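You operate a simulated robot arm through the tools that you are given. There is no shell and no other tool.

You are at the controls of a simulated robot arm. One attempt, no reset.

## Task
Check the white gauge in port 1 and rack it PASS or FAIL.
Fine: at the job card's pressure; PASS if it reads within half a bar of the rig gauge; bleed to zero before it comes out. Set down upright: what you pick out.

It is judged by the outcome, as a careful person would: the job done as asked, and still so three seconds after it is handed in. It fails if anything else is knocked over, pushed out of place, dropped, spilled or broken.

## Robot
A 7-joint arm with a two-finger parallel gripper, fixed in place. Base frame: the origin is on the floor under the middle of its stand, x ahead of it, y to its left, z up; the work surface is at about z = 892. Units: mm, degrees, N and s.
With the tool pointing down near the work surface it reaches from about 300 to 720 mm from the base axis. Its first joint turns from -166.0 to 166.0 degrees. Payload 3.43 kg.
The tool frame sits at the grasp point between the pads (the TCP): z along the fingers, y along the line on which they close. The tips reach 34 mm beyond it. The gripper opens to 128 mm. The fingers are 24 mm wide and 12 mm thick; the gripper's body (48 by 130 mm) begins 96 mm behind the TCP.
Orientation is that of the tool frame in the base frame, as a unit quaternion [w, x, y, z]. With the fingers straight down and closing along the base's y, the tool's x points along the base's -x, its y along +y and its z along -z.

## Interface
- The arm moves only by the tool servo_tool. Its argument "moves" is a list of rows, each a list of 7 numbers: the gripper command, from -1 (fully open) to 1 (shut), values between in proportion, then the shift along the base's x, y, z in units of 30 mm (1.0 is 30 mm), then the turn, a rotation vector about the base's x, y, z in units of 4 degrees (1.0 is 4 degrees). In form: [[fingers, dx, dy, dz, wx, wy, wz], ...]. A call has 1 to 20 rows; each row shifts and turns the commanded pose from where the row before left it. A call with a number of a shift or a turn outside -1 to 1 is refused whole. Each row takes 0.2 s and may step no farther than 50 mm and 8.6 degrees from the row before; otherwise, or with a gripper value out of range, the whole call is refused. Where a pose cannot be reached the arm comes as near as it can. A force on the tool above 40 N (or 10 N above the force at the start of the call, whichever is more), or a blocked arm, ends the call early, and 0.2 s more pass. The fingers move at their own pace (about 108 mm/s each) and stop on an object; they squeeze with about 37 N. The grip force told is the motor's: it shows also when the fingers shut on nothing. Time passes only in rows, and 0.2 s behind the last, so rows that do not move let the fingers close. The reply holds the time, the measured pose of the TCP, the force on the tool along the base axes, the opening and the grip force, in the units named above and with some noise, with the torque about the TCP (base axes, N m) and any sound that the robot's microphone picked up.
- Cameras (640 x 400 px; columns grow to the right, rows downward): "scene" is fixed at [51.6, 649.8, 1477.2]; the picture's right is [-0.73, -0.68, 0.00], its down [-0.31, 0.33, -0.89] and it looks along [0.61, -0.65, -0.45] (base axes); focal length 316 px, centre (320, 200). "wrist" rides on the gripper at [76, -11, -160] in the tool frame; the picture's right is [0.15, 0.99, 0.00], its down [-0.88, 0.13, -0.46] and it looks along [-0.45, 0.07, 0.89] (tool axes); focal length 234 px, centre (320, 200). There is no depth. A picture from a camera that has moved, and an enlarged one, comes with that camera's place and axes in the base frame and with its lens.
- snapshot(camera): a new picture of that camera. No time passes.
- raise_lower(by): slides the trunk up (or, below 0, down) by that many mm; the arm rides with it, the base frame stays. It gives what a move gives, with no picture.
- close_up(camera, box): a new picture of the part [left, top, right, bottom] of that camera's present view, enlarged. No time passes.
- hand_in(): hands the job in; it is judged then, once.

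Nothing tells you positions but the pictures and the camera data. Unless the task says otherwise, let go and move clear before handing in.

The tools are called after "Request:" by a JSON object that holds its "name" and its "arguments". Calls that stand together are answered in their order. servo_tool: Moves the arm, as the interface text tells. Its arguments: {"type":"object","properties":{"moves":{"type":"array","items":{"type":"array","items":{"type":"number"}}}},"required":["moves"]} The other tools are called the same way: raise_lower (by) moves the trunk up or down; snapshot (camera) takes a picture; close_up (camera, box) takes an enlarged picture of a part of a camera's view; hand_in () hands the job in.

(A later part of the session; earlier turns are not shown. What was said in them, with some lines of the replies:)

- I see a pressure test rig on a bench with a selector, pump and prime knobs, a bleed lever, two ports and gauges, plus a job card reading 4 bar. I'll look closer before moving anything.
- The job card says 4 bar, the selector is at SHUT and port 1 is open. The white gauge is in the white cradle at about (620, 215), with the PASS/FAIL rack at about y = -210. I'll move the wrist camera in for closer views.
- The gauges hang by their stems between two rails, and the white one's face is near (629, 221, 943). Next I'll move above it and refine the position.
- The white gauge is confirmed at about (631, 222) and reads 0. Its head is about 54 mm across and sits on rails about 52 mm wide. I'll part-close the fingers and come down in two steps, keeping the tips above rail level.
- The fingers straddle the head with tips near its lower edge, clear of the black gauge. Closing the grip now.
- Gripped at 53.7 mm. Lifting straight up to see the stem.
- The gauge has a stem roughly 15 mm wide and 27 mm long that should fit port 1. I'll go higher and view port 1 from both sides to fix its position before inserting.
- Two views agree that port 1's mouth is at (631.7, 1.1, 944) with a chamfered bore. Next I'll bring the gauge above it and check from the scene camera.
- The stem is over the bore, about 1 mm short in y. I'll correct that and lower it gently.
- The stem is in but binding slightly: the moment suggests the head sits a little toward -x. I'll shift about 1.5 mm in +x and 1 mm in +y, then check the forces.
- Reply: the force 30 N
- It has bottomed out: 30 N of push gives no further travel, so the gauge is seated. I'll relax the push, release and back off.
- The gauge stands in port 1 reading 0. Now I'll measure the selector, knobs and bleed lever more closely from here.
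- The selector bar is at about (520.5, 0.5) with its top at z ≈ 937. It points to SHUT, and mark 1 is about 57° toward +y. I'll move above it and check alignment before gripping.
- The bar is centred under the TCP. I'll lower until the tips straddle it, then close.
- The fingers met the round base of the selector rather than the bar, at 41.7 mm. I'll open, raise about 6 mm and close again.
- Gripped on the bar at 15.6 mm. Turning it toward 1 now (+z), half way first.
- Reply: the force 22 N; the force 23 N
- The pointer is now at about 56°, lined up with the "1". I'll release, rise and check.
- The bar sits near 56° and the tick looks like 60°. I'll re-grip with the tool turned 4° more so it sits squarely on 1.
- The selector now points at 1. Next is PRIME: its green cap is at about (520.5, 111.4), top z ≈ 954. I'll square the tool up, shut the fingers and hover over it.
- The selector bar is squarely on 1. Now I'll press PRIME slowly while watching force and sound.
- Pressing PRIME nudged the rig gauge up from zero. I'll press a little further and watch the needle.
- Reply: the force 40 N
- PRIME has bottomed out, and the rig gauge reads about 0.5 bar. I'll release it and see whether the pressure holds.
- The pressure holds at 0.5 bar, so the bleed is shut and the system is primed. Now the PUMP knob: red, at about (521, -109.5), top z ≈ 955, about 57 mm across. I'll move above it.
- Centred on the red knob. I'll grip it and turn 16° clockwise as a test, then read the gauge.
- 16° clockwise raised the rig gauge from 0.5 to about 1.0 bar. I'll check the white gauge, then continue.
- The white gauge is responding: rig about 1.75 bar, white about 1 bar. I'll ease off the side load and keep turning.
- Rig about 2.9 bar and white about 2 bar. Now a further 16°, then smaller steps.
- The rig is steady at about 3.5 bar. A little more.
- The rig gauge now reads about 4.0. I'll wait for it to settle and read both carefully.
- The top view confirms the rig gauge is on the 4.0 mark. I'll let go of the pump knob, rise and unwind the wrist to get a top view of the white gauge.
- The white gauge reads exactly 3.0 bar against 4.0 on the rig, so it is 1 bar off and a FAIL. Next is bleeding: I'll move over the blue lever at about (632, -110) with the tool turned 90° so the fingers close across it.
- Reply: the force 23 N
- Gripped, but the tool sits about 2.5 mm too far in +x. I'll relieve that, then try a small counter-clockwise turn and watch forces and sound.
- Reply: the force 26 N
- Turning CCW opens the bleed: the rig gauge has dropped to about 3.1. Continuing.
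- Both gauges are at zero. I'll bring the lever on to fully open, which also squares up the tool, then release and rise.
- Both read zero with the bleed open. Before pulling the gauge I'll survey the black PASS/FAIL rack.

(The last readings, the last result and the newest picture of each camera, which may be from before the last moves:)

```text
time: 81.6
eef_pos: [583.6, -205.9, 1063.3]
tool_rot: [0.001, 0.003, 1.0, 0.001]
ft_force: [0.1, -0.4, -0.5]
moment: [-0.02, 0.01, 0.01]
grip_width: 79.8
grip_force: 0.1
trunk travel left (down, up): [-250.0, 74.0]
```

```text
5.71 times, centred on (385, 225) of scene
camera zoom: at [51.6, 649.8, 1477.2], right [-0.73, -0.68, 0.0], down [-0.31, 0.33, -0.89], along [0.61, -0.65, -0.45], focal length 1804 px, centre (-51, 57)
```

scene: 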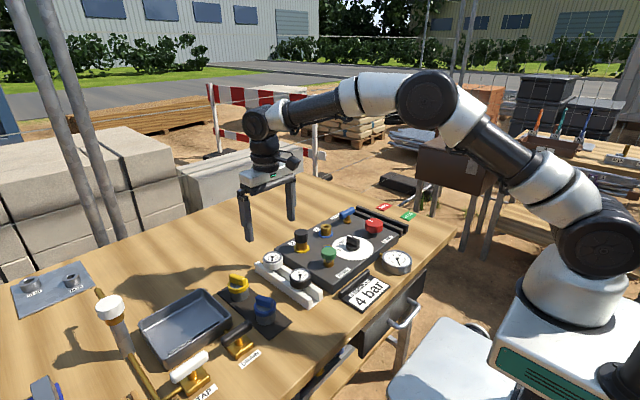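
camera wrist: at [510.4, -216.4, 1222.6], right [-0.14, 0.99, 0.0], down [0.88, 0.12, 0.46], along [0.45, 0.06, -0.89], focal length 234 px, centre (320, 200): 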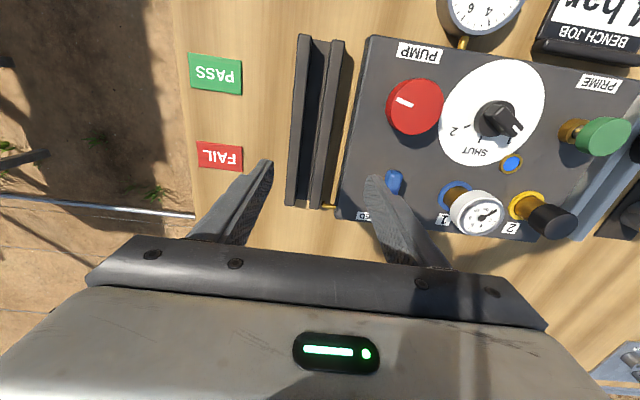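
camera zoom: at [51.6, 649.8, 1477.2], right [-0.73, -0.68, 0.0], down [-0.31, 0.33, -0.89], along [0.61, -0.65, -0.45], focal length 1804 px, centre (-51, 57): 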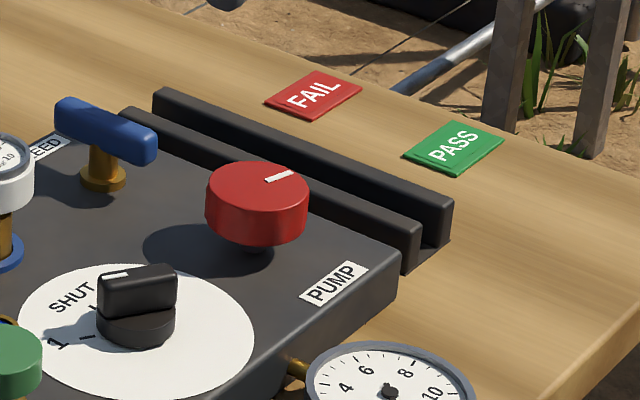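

The rack's slot centreline is at y ≈ -220.7 from x = 470 to 680, with the FAIL station at x ≈ 628. Now back over the gauge in port 1.

Request:
{"name": "servo_tool", "arguments": {"moves": [[-0.25, 0.226, 0.985, 0, 0, 0, 0.1], [-0.25, 0.226, 0.985, 0, 0, 0, 0], [-0.25, 0.226, 0.985, 0, 0, 0, 0], [-0.25, 0.226, 0.985, 0, 0, 0, 0], [-0.25, 0.226, 0.985, 0, 0, 0, 0], [-0.25, 0.226, 0.985, 0, 0, 0, 0], [-0.25, 0.226, 0.985, 0, 0, 0, 0], [-0.25, 0, 0, 0, 0, 0, 0]]}}

Request:
{"name": "close_up", "arguments": {"camera": "wrist", "box": [250, 100, 390, 220]}}

Request:
{"name": "close_up", "arguments": {"camera": "scene", "box": [300, 180, 360, 240]}}

```text
time: 83.4
eef_pos: [633.4, 1.0, 1063.8]
tool_rot: [0.0, 0.0, 1.0, 0.0]
ft_force: [0.0, 0.0, -0.1]
moment: [-0.01, 0.02, 0.03]
grip_width: 80.0
grip_force: 0.0
trunk travel left (down, up): [-250.0, 74.0]
```

```text
3.33 times, centred on (320, 160) of wrist
camera zoom: at [559.6, -9.2, 1222.9], right [-0.15, 0.99, 0.0], down [0.88, 0.13, 0.46], along [0.45, 0.07, -0.89], focal length 781 px, centre (320, 333)
```

zoom: 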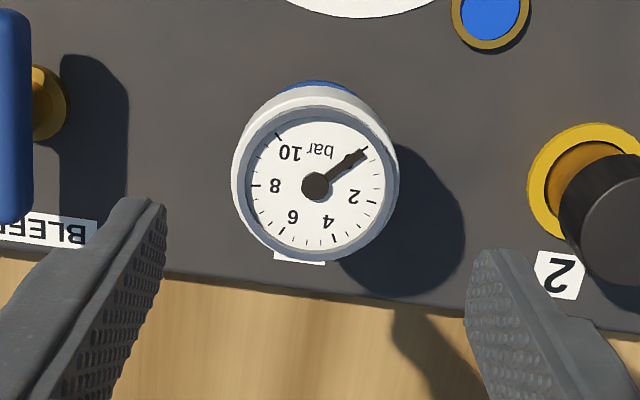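

```text
6.67 times, centred on (330, 210) of scene
camera zoom: at [51.6, 649.8, 1477.2], right [-0.73, -0.68, 0.0], down [-0.31, 0.33, -0.89], along [0.61, -0.65, -0.45], focal length 2105 px, centre (253, 133)
```

zoom: 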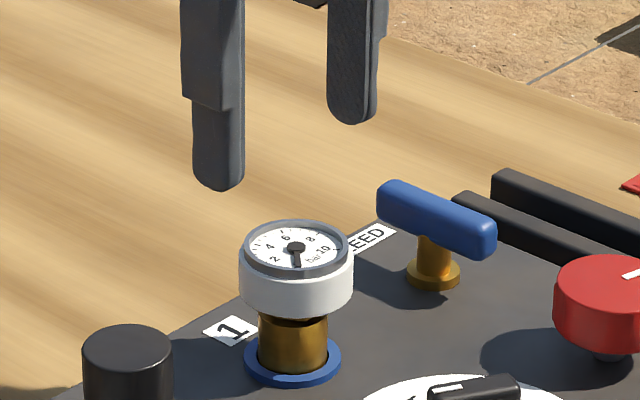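

The gauge is at zero in port 1. I'll correct a couple of mm and descend to grip height.

Request:
{"name": "servo_tool", "arguments": {"moves": [[-0.25, -0.085, -0.05, -0.8, 0, 0, 0], [-0.25, 0, 0, -0.8, 0, 0, 0], [-0.25, 0, 0, -0.7, 0, 0, 0], [-0.25, 0, 0, 0, 0, 0, 0]]}}

Request:
{"name": "close_up", "arguments": {"camera": "wrist", "box": [250, 100, 390, 220]}}

Request:
{"name": "close_up", "arguments": {"camera": "scene", "box": [300, 200, 350, 240]}}

```text
time: 84.4
eef_pos: [627.7, 0.8, 993.9]
tool_rot: [0.0, 0.0, 1.0, 0.0]
ft_force: [-0.2, 0.3, 0.5]
moment: [-0.02, -0.05, -0.01]
grip_width: 80.2
grip_force: 0.0
trunk travel left (down, up): [-250.0, 74.0]
```

```text
3.33 times, centred on (320, 160) of wrist
camera zoom: at [554.7, -10.6, 1152.7], right [-0.15, 0.99, 0.0], down [0.88, 0.13, 0.46], along [0.45, 0.07, -0.89], focal length 781 px, centre (320, 333)
```

zoom: 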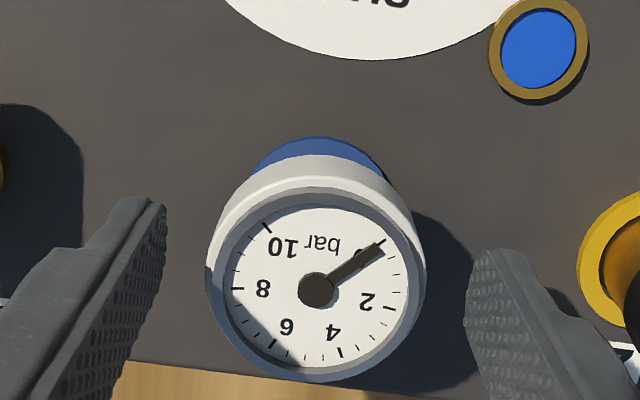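

```text
10.00 times, centred on (325, 220) of scene
camera zoom: at [51.6, 649.8, 1477.2], right [-0.73, -0.68, 0.0], down [-0.31, 0.33, -0.89], along [0.61, -0.65, -0.45], focal length 3157 px, centre (270, 0)
```

zoom: 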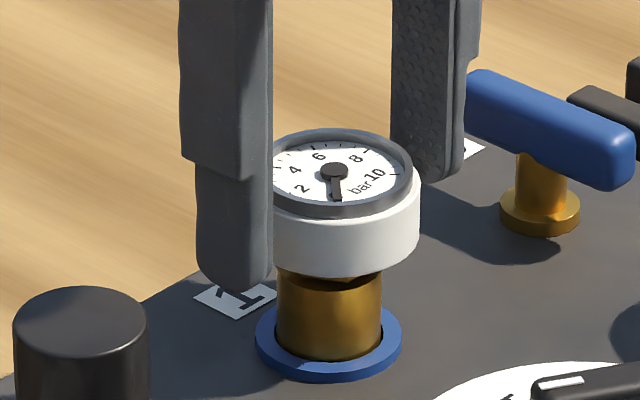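

Request:
{"name": "servo_tool", "arguments": {"moves": [[-0.25, 0.065, -0.025, 0, 0, 0, 0], [0.1, 0, 0, 0, 0, 0, 0], [1, 0, 0, 0, 0, 0, 0], [1, 0, 0, 0, 0, 0, 0], [1, 0, 0, 0, 0, 0, 0]]}}

Request:
{"name": "close_up", "arguments": {"camera": "wrist", "box": [250, 100, 390, 220]}}

```text
time: 85.6
eef_pos: [630.5, 0.5, 994.2]
tool_rot: [0.001, 0.0, 1.0, 0.0]
ft_force: [-1.0, 1.9, 0.4]
moment: [0.02, 0.04, -0.03]
grip_width: 53.7
grip_force: 37.1
trunk travel left (down, up): [-250.0, 74.0]
```

```text
3.33 times, centred on (320, 160) of wrist
camera zoom: at [557.3, -11.6, 1152.9], right [-0.15, 0.99, 0.0], down [0.88, 0.13, 0.46], along [0.45, 0.07, -0.89], focal length 781 px, centre (320, 333)
```

zoom: 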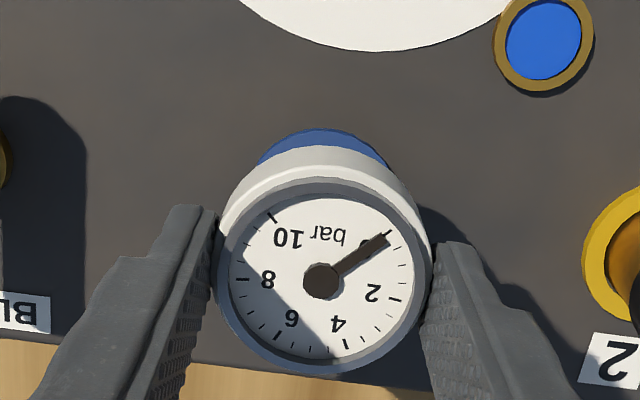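

Gripped again at 53.7 mm with low side force. Drawing it straight out of port 1.

Request:
{"name": "servo_tool", "arguments": {"moves": [[1, 0, 0, 0.2, 0, 0, 0], [1, 0, 0, 0.3, 0, 0, 0], [1, 0, 0, 0.3, 0, 0, 0], [1, 0, 0, 0.5, 0, 0, 0], [1, 0, 0, 0.8, 0, 0, 0], [1, 0, 0, 0.8, 0, 0, 0], [1, 0, 0, 0, 0, 0, 0]]}}

Request:
{"name": "close_up", "arguments": {"camera": "scene", "box": [290, 180, 390, 260]}}

Request:
{"name": "close_up", "arguments": {"camera": "wrist", "box": [250, 100, 390, 220]}}

```text
time: 87.2
eef_pos: [632.0, -1.3, 1081.0]
tool_rot: [0.0, 0.001, 1.0, 0.0]
ft_force: [-0.6, -0.5, -1.8]
moment: [0.0, 0.03, 0.01]
grip_width: 53.7
grip_force: 36.7
trunk travel left (down, up): [-250.0, 74.0]
```

```text
5.00 times, centred on (340, 220) of scene
camera zoom: at [51.6, 649.8, 1477.2], right [-0.73, -0.68, 0.0], down [-0.31, 0.33, -0.89], along [0.61, -0.65, -0.45], focal length 1578 px, centre (220, 100)
```

zoom: 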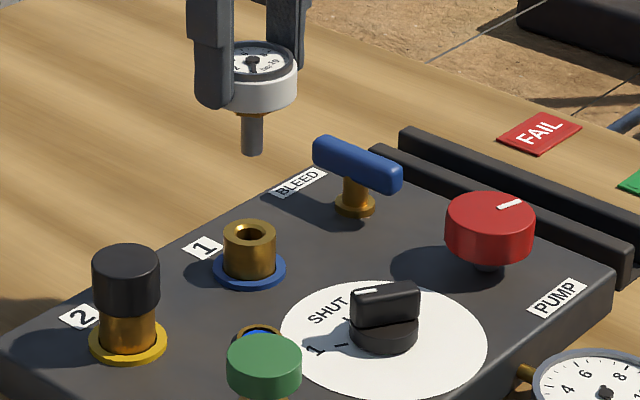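

```text
3.33 times, centred on (320, 160) of wrist
camera zoom: at [558.7, -12.4, 1240.2], right [-0.15, 0.99, 0.0], down [0.88, 0.13, 0.46], along [0.45, 0.07, -0.89], focal length 781 px, centre (320, 333)
```

zoom: 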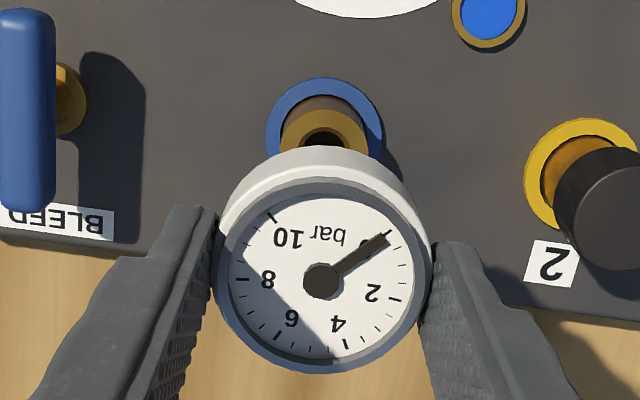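

The gauge is out cleanly. Moving it over the FAIL station at about (628, -220.7).

Request:
{"name": "servo_tool", "arguments": {"moves": [[1, -0.015, -0.915, 0, 0, 0, 0], [1, -0.015, -0.915, 0, 0, 0, 0], [1, -0.015, -0.915, 0, 0, 0, 0], [1, -0.015, -0.915, 0, 0, 0, 0], [1, -0.015, -0.915, 0, 0, 0, 0], [1, -0.015, -0.915, 0, 0, 0, 0], [1, -0.015, -0.915, 0, 0, 0, 0], [1, -0.015, -0.915, 0, 0, 0, 0], [1, 0, 0, -0.8, 0, 0, 0], [1, 0, 0, -0.7, 0, 0, 0], [1, 0, 0, 0, 0, 0, 0]]}}

Request:
{"name": "snapshot", "arguments": {"camera": "wrist"}}

Request:
{"name": "close_up", "arguments": {"camera": "wrist", "box": [250, 80, 390, 220]}}

Request:
{"name": "close_up", "arguments": {"camera": "scene", "box": [330, 160, 430, 240]}}

```text
time: 89.6
eef_pos: [630.6, -221.4, 1036.2]
tool_rot: [0.001, 0.0, 1.0, 0.0]
ft_force: [0.8, -0.4, -1.7]
moment: [0.01, -0.02, -0.01]
grip_width: 53.8
grip_force: 36.8
trunk travel left (down, up): [-250.0, 74.0]
```

```text
taken
camera wrist: at [556.1, -231.9, 1194.6], right [-0.15, 0.99, 0.0], down [0.88, 0.13, 0.46], along [0.45, 0.07, -0.89], focal length 234 px, centre (320, 200)
```

wrist: 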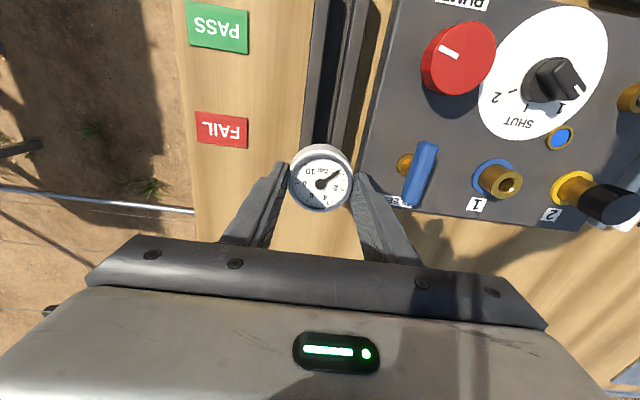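

```text
2.86 times, centred on (320, 150) of wrist
camera zoom: at [556.1, -231.9, 1194.6], right [-0.15, 0.99, 0.0], down [0.88, 0.13, 0.46], along [0.45, 0.07, -0.89], focal length 669 px, centre (320, 343)
```

zoom: 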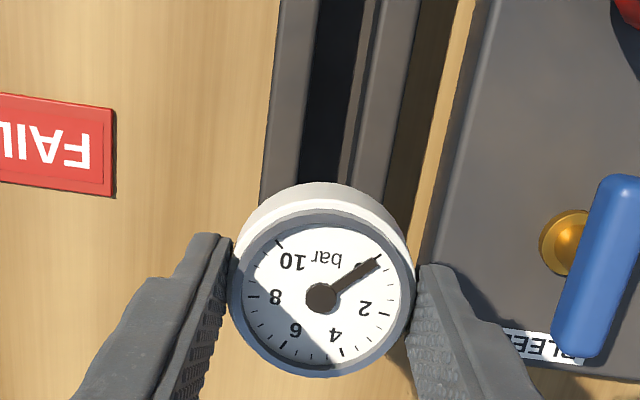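

```text
5.00 times, centred on (380, 200) of scene
camera zoom: at [51.6, 649.8, 1477.2], right [-0.73, -0.68, 0.0], down [-0.31, 0.33, -0.89], along [0.61, -0.65, -0.45], focal length 1578 px, centre (20, 200)
```

zoom: 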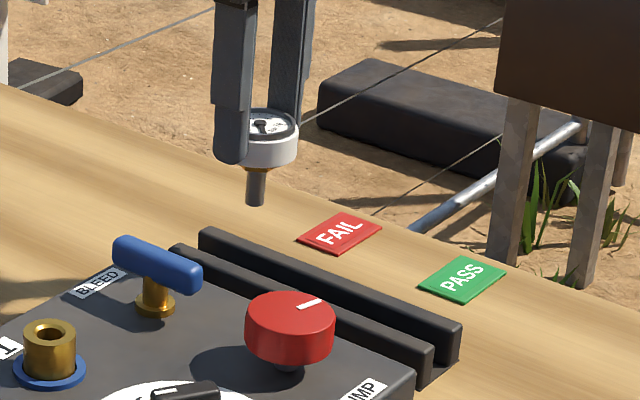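

The slot appears about 2.3 mm toward +y of the gauge axis. I'll correct and lower part way, then re-check.

Request:
{"name": "servo_tool", "arguments": {"moves": [[1, -0.04, 0.075, -0.6, 0, 0, 0], [1, 0, 0, -0.6, 0, 0, 0], [1, 0, 0, 0, 0, 0, 0]]}}

Request:
{"name": "close_up", "arguments": {"camera": "wrist", "box": [250, 80, 390, 220]}}

Request:
{"name": "close_up", "arguments": {"camera": "scene", "box": [350, 180, 400, 220]}}

```text
time: 90.4
eef_pos: [627.3, -216.1, 1000.0]
tool_rot: [0.0, 0.0, 1.0, -0.001]
ft_force: [-0.4, -0.5, -1.0]
moment: [-0.05, -0.01, 0.03]
grip_width: 54.0
grip_force: 37.6
trunk travel left (down, up): [-250.0, 74.0]
```

```text
2.86 times, centred on (320, 150) of wrist
camera zoom: at [553.2, -228.6, 1159.4], right [-0.15, 0.99, 0.0], down [0.88, 0.13, 0.46], along [0.45, 0.07, -0.89], focal length 669 px, centre (320, 343)
```

zoom: 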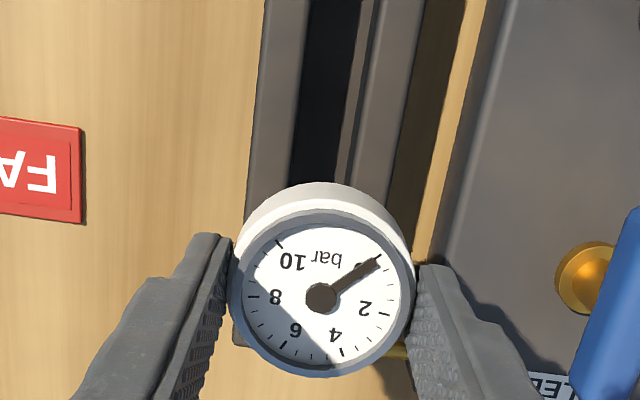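

```text
10.00 times, centred on (375, 200) of scene
camera zoom: at [51.6, 649.8, 1477.2], right [-0.73, -0.68, 0.0], down [-0.31, 0.33, -0.89], along [0.61, -0.65, -0.45], focal length 3157 px, centre (-230, 200)
```

zoom: 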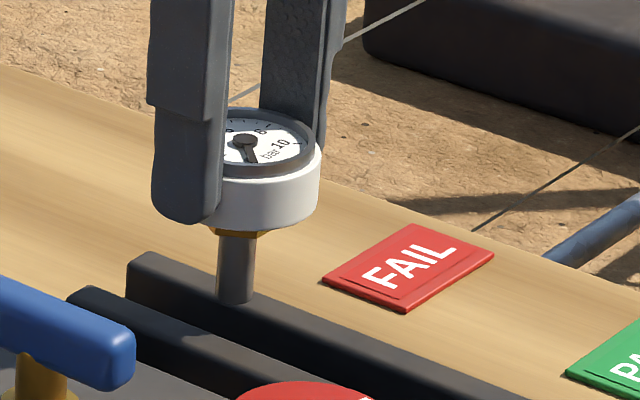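

Request:
{"name": "close_up", "arguments": {"camera": "scene", "box": [355, 195, 385, 220]}}

Request:
{"name": "close_up", "arguments": {"camera": "wrist", "box": [290, 80, 350, 150]}}

```text
16.00 times, centred on (370, 208) of scene
camera zoom: at [51.6, 649.8, 1477.2], right [-0.73, -0.68, 0.0], down [-0.31, 0.33, -0.89], along [0.61, -0.65, -0.45], focal length 5051 px, centre (-480, 80)
```

zoom: 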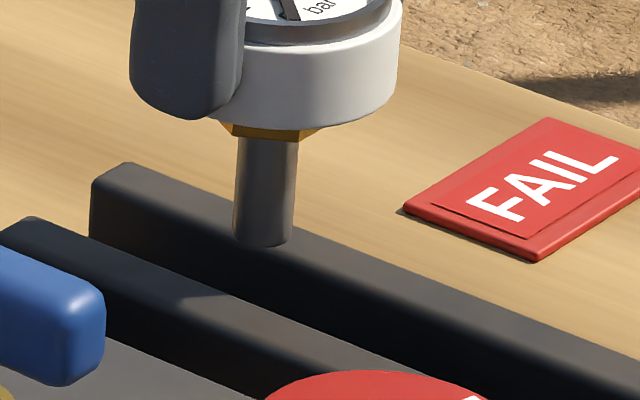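

```text
5.71 times, centred on (320, 115) of wrist
camera zoom: at [553.2, -228.6, 1159.4], right [-0.15, 0.99, 0.0], down [0.88, 0.13, 0.46], along [0.45, 0.07, -0.89], focal length 1338 px, centre (320, 686)
```

zoom: 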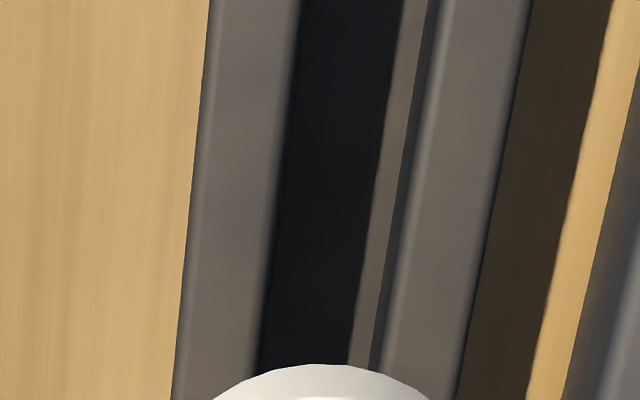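

My readings differ slightly between cameras, so I'll shift about 1.8 mm in -y, which is well within the slot's clearance. Then I'll lower slowly with the force as a check.

Request:
{"name": "servo_tool", "arguments": {"moves": [[1, 0.02, -0.06, 0, 0, 0, 0], [1, 0, 0, -0.3, 0, 0, 0], [1, 0, 0, -0.2, 0, 0, 0], [1, 0, 0, 0, 0, 0, 0]]}}

Request:
{"name": "close_up", "arguments": {"camera": "scene", "box": [355, 195, 385, 220]}}

Request:
{"name": "close_up", "arguments": {"camera": "wrist", "box": [250, 80, 390, 220]}}

```text
time: 91.4
eef_pos: [626.9, -219.1, 984.8]
tool_rot: [0.0, 0.0, 1.0, 0.0]
ft_force: [-0.9, -0.4, -1.5]
moment: [0.0, -0.03, 0.03]
grip_width: 53.7
grip_force: 37.4
trunk travel left (down, up): [-250.0, 74.0]
```

```text
16.00 times, centred on (370, 208) of scene
camera zoom: at [51.6, 649.8, 1477.2], right [-0.73, -0.68, 0.0], down [-0.31, 0.33, -0.89], along [0.61, -0.65, -0.45], focal length 5051 px, centre (-480, 80)
```

zoom: 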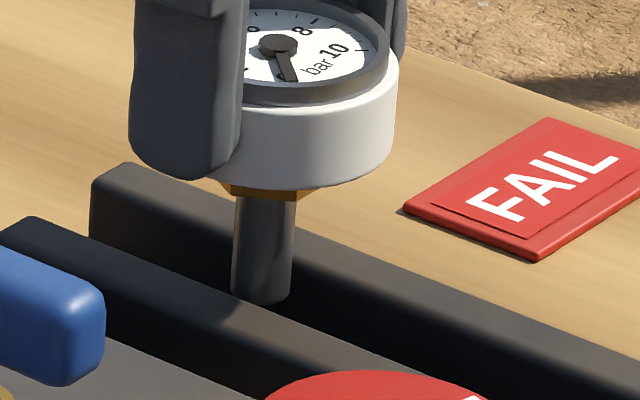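

```text
2.86 times, centred on (320, 150) of wrist
camera zoom: at [553.8, -230.3, 1143.5], right [-0.15, 0.99, 0.0], down [0.88, 0.13, 0.46], along [0.45, 0.07, -0.89], focal length 669 px, centre (320, 343)
```

zoom: 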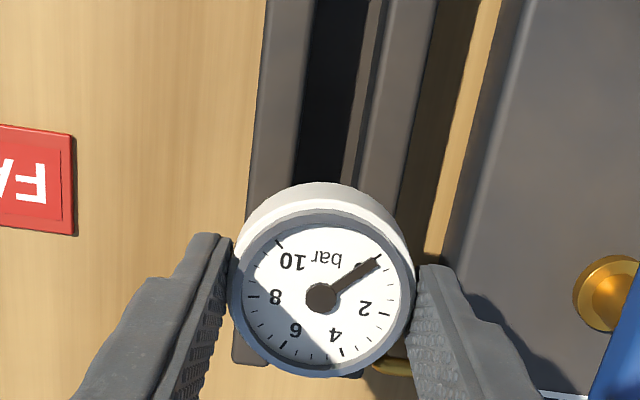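

Request:
{"name": "servo_tool", "arguments": {"moves": [[1, 0, -0.03, -0.1, 0, 0, 0], [1, 0, 0, -0.2, 0, 0, 0], [1, 0, 0, -0.2, 0, 0, 0], [1, 0, 0, 0, 0, 0, 0]]}}

Request:
{"name": "close_up", "arguments": {"camera": "scene", "box": [355, 195, 385, 220]}}

Request:
{"name": "close_up", "arguments": {"camera": "wrist", "box": [250, 80, 390, 220]}}

```text
time: 92.4
eef_pos: [629.0, -220.9, 968.8]
tool_rot: [0.0, 0.0, 1.0, 0.0]
ft_force: [-0.5, -0.2, -1.8]
moment: [-0.02, 0.0, -0.02]
grip_width: 53.9
grip_force: 36.7
trunk travel left (down, up): [-250.0, 74.0]
```

```text
16.00 times, centred on (370, 208) of scene
camera zoom: at [51.6, 649.8, 1477.2], right [-0.73, -0.68, 0.0], down [-0.31, 0.33, -0.89], along [0.61, -0.65, -0.45], focal length 5051 px, centre (-480, 80)
```

zoom: 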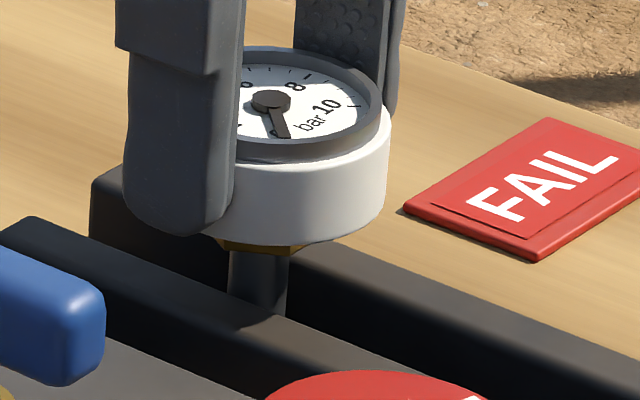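

```text
2.86 times, centred on (320, 150) of wrist
camera zoom: at [555.4, -231.6, 1128.2], right [-0.15, 0.99, 0.0], down [0.88, 0.13, 0.46], along [0.45, 0.07, -0.89], focal length 669 px, centre (320, 343)
```

zoom: 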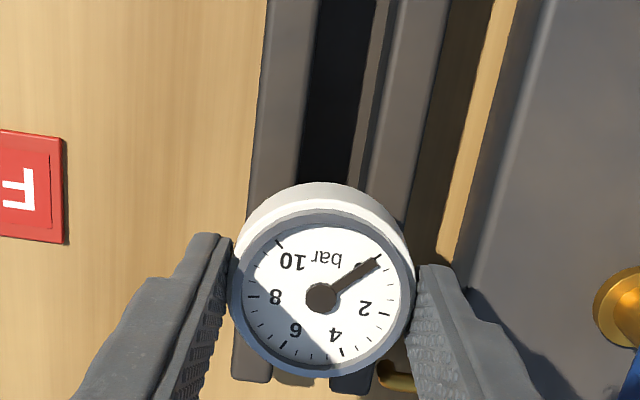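

The stem is in the slot with no contact force. Lowering the last 10 mm or so gently.

Request:
{"name": "servo_tool", "arguments": {"moves": [[1, 0, 0, -0.15, 0, 0, 0], [1, 0, 0, -0.1, 0, 0, 0], [1, 0, 0, -0.07, 0, 0, 0], [1, 0, 0, 0, 0, 0, 0]]}}

Request:
{"name": "close_up", "arguments": {"camera": "scene", "box": [355, 195, 385, 220]}}

```text
time: 93.4
eef_pos: [627.4, -220.8, 960.1]
tool_rot: [0.0, -0.001, 1.0, 0.0]
ft_force: [-0.6, -0.7, -2.2]
moment: [0.01, -0.01, -0.01]
grip_width: 54.0
grip_force: 36.7
trunk travel left (down, up): [-250.0, 74.0]
```

```text
16.00 times, centred on (370, 208) of scene
camera zoom: at [51.6, 649.8, 1477.2], right [-0.73, -0.68, 0.0], down [-0.31, 0.33, -0.89], along [0.61, -0.65, -0.45], focal length 5051 px, centre (-480, 80)
```

zoom: 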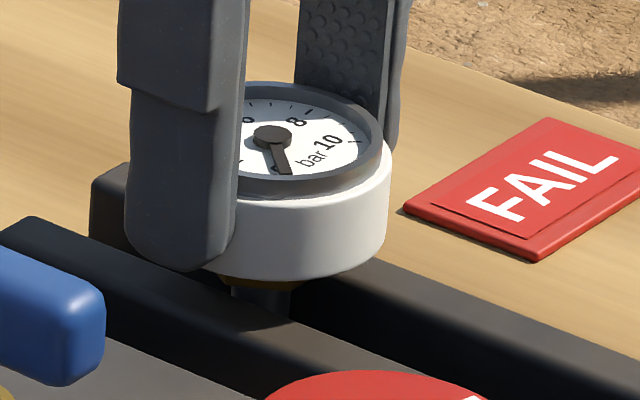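

Request:
{"name": "servo_tool", "arguments": {"moves": [[1, 0, 0, -0.06, 0, 0, 0], [1, 0, 0, 0, 0, 0, 0]]}}

Request:
{"name": "servo_tool", "arguments": {"moves": [[1, 0, 0, -0.05, 0, 0, 0], [1, 0, 0, 0, 0, 0, 0]]}}

```text
time: 94.0
eef_pos: [629.0, -221.7, 958.1]
tool_rot: [0.0, 0.0, 1.0, 0.0]
ft_force: [0.1, 0.4, 0.1]
moment: [0.09, 0.03, -0.03]
grip_width: 53.8
grip_force: 36.6
trunk travel left (down, up): [-250.0, 74.0]
```

```text
time: 94.6
eef_pos: [628.9, -221.5, 957.8]
tool_rot: [0.001, 0.0, 1.0, -0.001]
ft_force: [2.1, -2.5, 9.8]
moment: [-0.07, -0.1, 0.01]
grip_width: 53.9
grip_force: 36.4
trunk travel left (down, up): [-250.0, 74.0]
```

It has landed at TCP z ≈ 958, the same height as in the white rack. I'll relax slightly, release gently and rise straight up.

Request:
{"name": "servo_tool", "arguments": {"moves": [[1, 0, 0, 0.035, 0, 0, 0], [1, 0, 0, 0, 0, 0, 0]]}}

Request:
{"name": "servo_tool", "arguments": {"moves": [[0.1, 0, 0, 0, 0, 0, 0], [0.0, 0, 0, 0, 0, 0, 0], [-0.1, 0, 0, 0, 0, 0, 0], [-0.15, 0, 0, 0, 0, 0, 0]]}}

Request:
{"name": "close_up", "arguments": {"camera": "scene", "box": [345, 185, 395, 225]}}

Request:
{"name": "close_up", "arguments": {"camera": "wrist", "box": [250, 80, 390, 220]}}

```text
time: 95.2
eef_pos: [628.1, -221.0, 958.5]
tool_rot: [0.001, 0.0, 1.0, 0.0]
ft_force: [1.8, -1.6, 7.5]
moment: [-0.24, -0.16, 0.02]
grip_width: 53.9
grip_force: 36.7
trunk travel left (down, up): [-250.0, 74.0]
```

```text
time: 96.2
eef_pos: [627.1, -220.9, 958.5]
tool_rot: [-0.001, 0.0, 1.0, 0.0]
ft_force: [0.4, -1.1, 0.5]
moment: [0.01, 0.0, -0.01]
grip_width: 73.7
grip_force: 0.1
trunk travel left (down, up): [-250.0, 74.0]
```

```text
10.00 times, centred on (370, 205) of scene
camera zoom: at [51.6, 649.8, 1477.2], right [-0.73, -0.68, 0.0], down [-0.31, 0.33, -0.89], along [0.61, -0.65, -0.45], focal length 3157 px, centre (-180, 150)
```

zoom: 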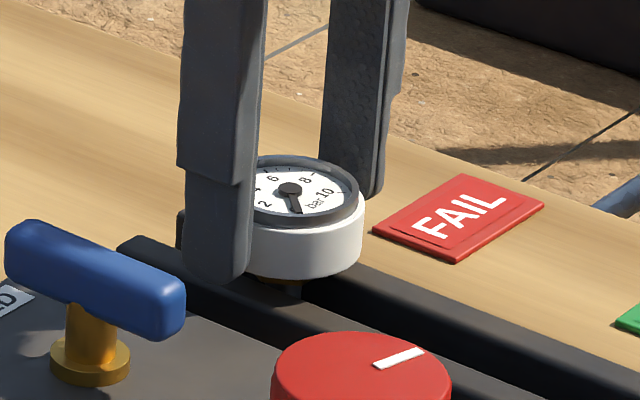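

```text
2.86 times, centred on (320, 150) of wrist
camera zoom: at [554.4, -232.2, 1117.1], right [-0.15, 0.99, 0.0], down [0.88, 0.13, 0.46], along [0.45, 0.07, -0.89], focal length 669 px, centre (320, 343)
```

zoom: 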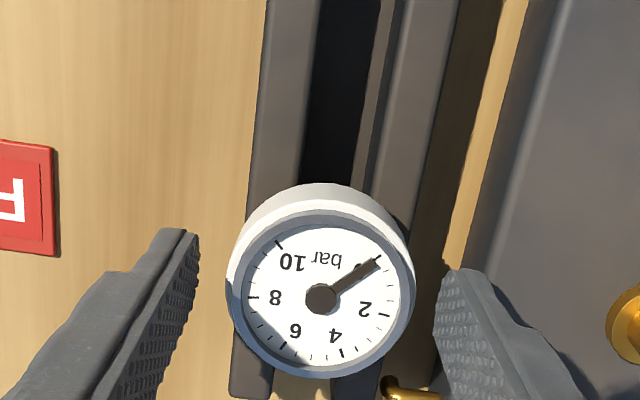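

The gauge stands on its own in the FAIL station. Rising straight up and clear.

Request:
{"name": "servo_tool", "arguments": {"moves": [[-0.2, 0, 0, 0.3, 0, 0, 0], [-0.2, 0, 0, 0.7, 0, 0, 0], [-0.2, 0, 0, 1, 0, 0, 0], [-0.2, 0, 0, 1, 0, 0, 0], [-0.2, -0.8, 0, 0.5, 0, 0, 0], [-0.2, -0.8, 0, 0.5, 0, 0, 0], [-0.2, -0.8, 0, 0, 0, 0, 0], [-0.2, 0, 0, 0, 0, 0, 0]]}}

Request:
{"name": "snapshot", "arguments": {"camera": "wrist"}}

Request:
{"name": "snapshot", "arguments": {"camera": "scene"}}

Request:
{"name": "close_up", "arguments": {"camera": "scene", "box": [320, 180, 430, 280]}}

Request:
{"name": "close_up", "arguments": {"camera": "wrist", "box": [200, 60, 400, 240]}}

```text
time: 98.0
eef_pos: [556.2, -222.5, 1078.7]
tool_rot: [0.0, 0.0, 1.0, 0.0]
ft_force: [-0.6, 0.3, -0.6]
moment: [-0.01, -0.03, 0.0]
grip_width: 76.8
grip_force: 0.0
trunk travel left (down, up): [-250.0, 74.0]
```

```text
taken
camera wrist: at [482.1, -233.4, 1237.7], right [-0.15, 0.99, 0.0], down [0.88, 0.13, 0.46], along [0.45, 0.07, -0.89], focal length 234 px, centre (320, 200)
```

wrist: 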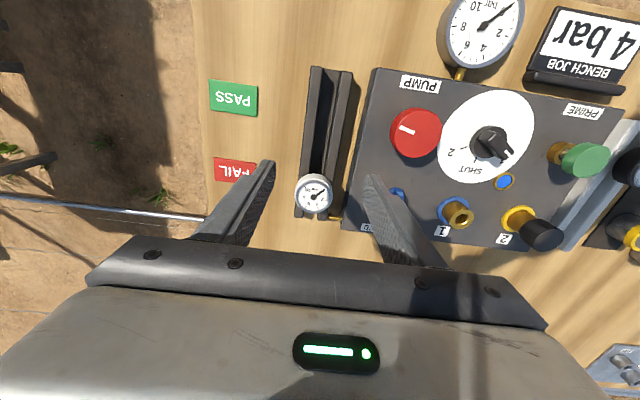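

```text
taken
```

scene: 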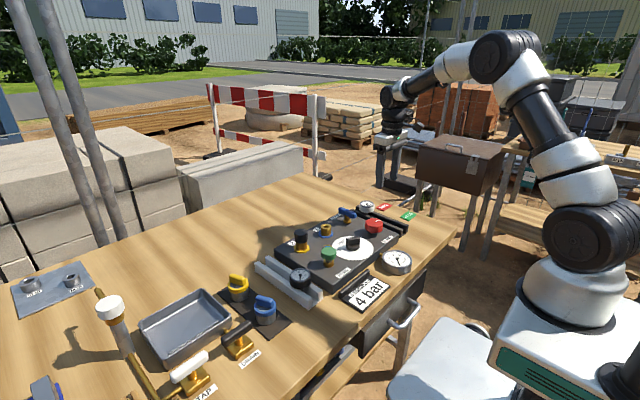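

```text
4.00 times, centred on (375, 230) of scene
camera zoom: at [51.6, 649.8, 1477.2], right [-0.73, -0.68, 0.0], down [-0.31, 0.33, -0.89], along [0.61, -0.65, -0.45], focal length 1263 px, centre (100, 80)
```

zoom: 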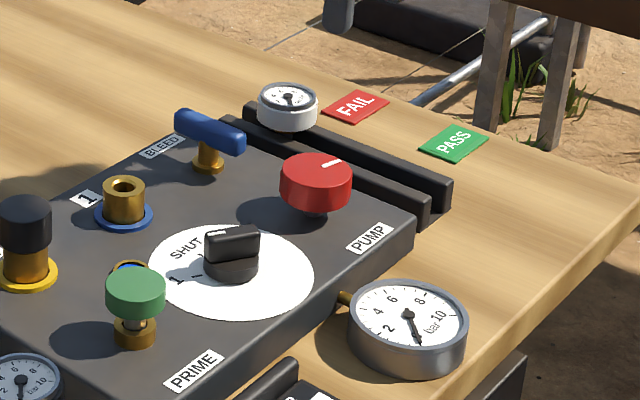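

```text
2.22 times, centred on (300, 150) of wrist
camera zoom: at [482.1, -233.4, 1237.7], right [-0.15, 0.99, 0.0], down [0.88, 0.13, 0.46], along [0.45, 0.07, -0.89], focal length 520 px, centre (364, 311)
```

zoom: 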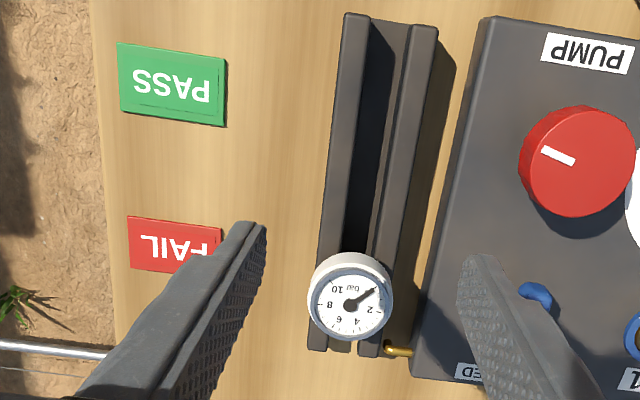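

The white gauge stands upright at the FAIL station: it read 3.0 bar against 4.0 on the rig. The rig is bled to zero, port 1 is empty, nothing else has moved and the gripper is clear. I'm handing in.

Request:
{"name": "hand_in", "arguments": {}}

```text
The job is handed in.
```

The white gauge failed the check, so I racked it at FAIL and handed the job in. With the rig gauge on the job card's 4.0 bar, the white gauge in port 1 read 3.0 bar. That is 1 bar low, against the half a bar allowed.

I bled the rig until both gauges read zero before taking it out. The gauge is standing upright in the rack's FAIL end, released, with the gripper clear. Nothing else was knocked or moved.

I left the bleed lever open, the selector on port 1 and the pump knob wound in where it finished. The job didn't ask for them to be reset.
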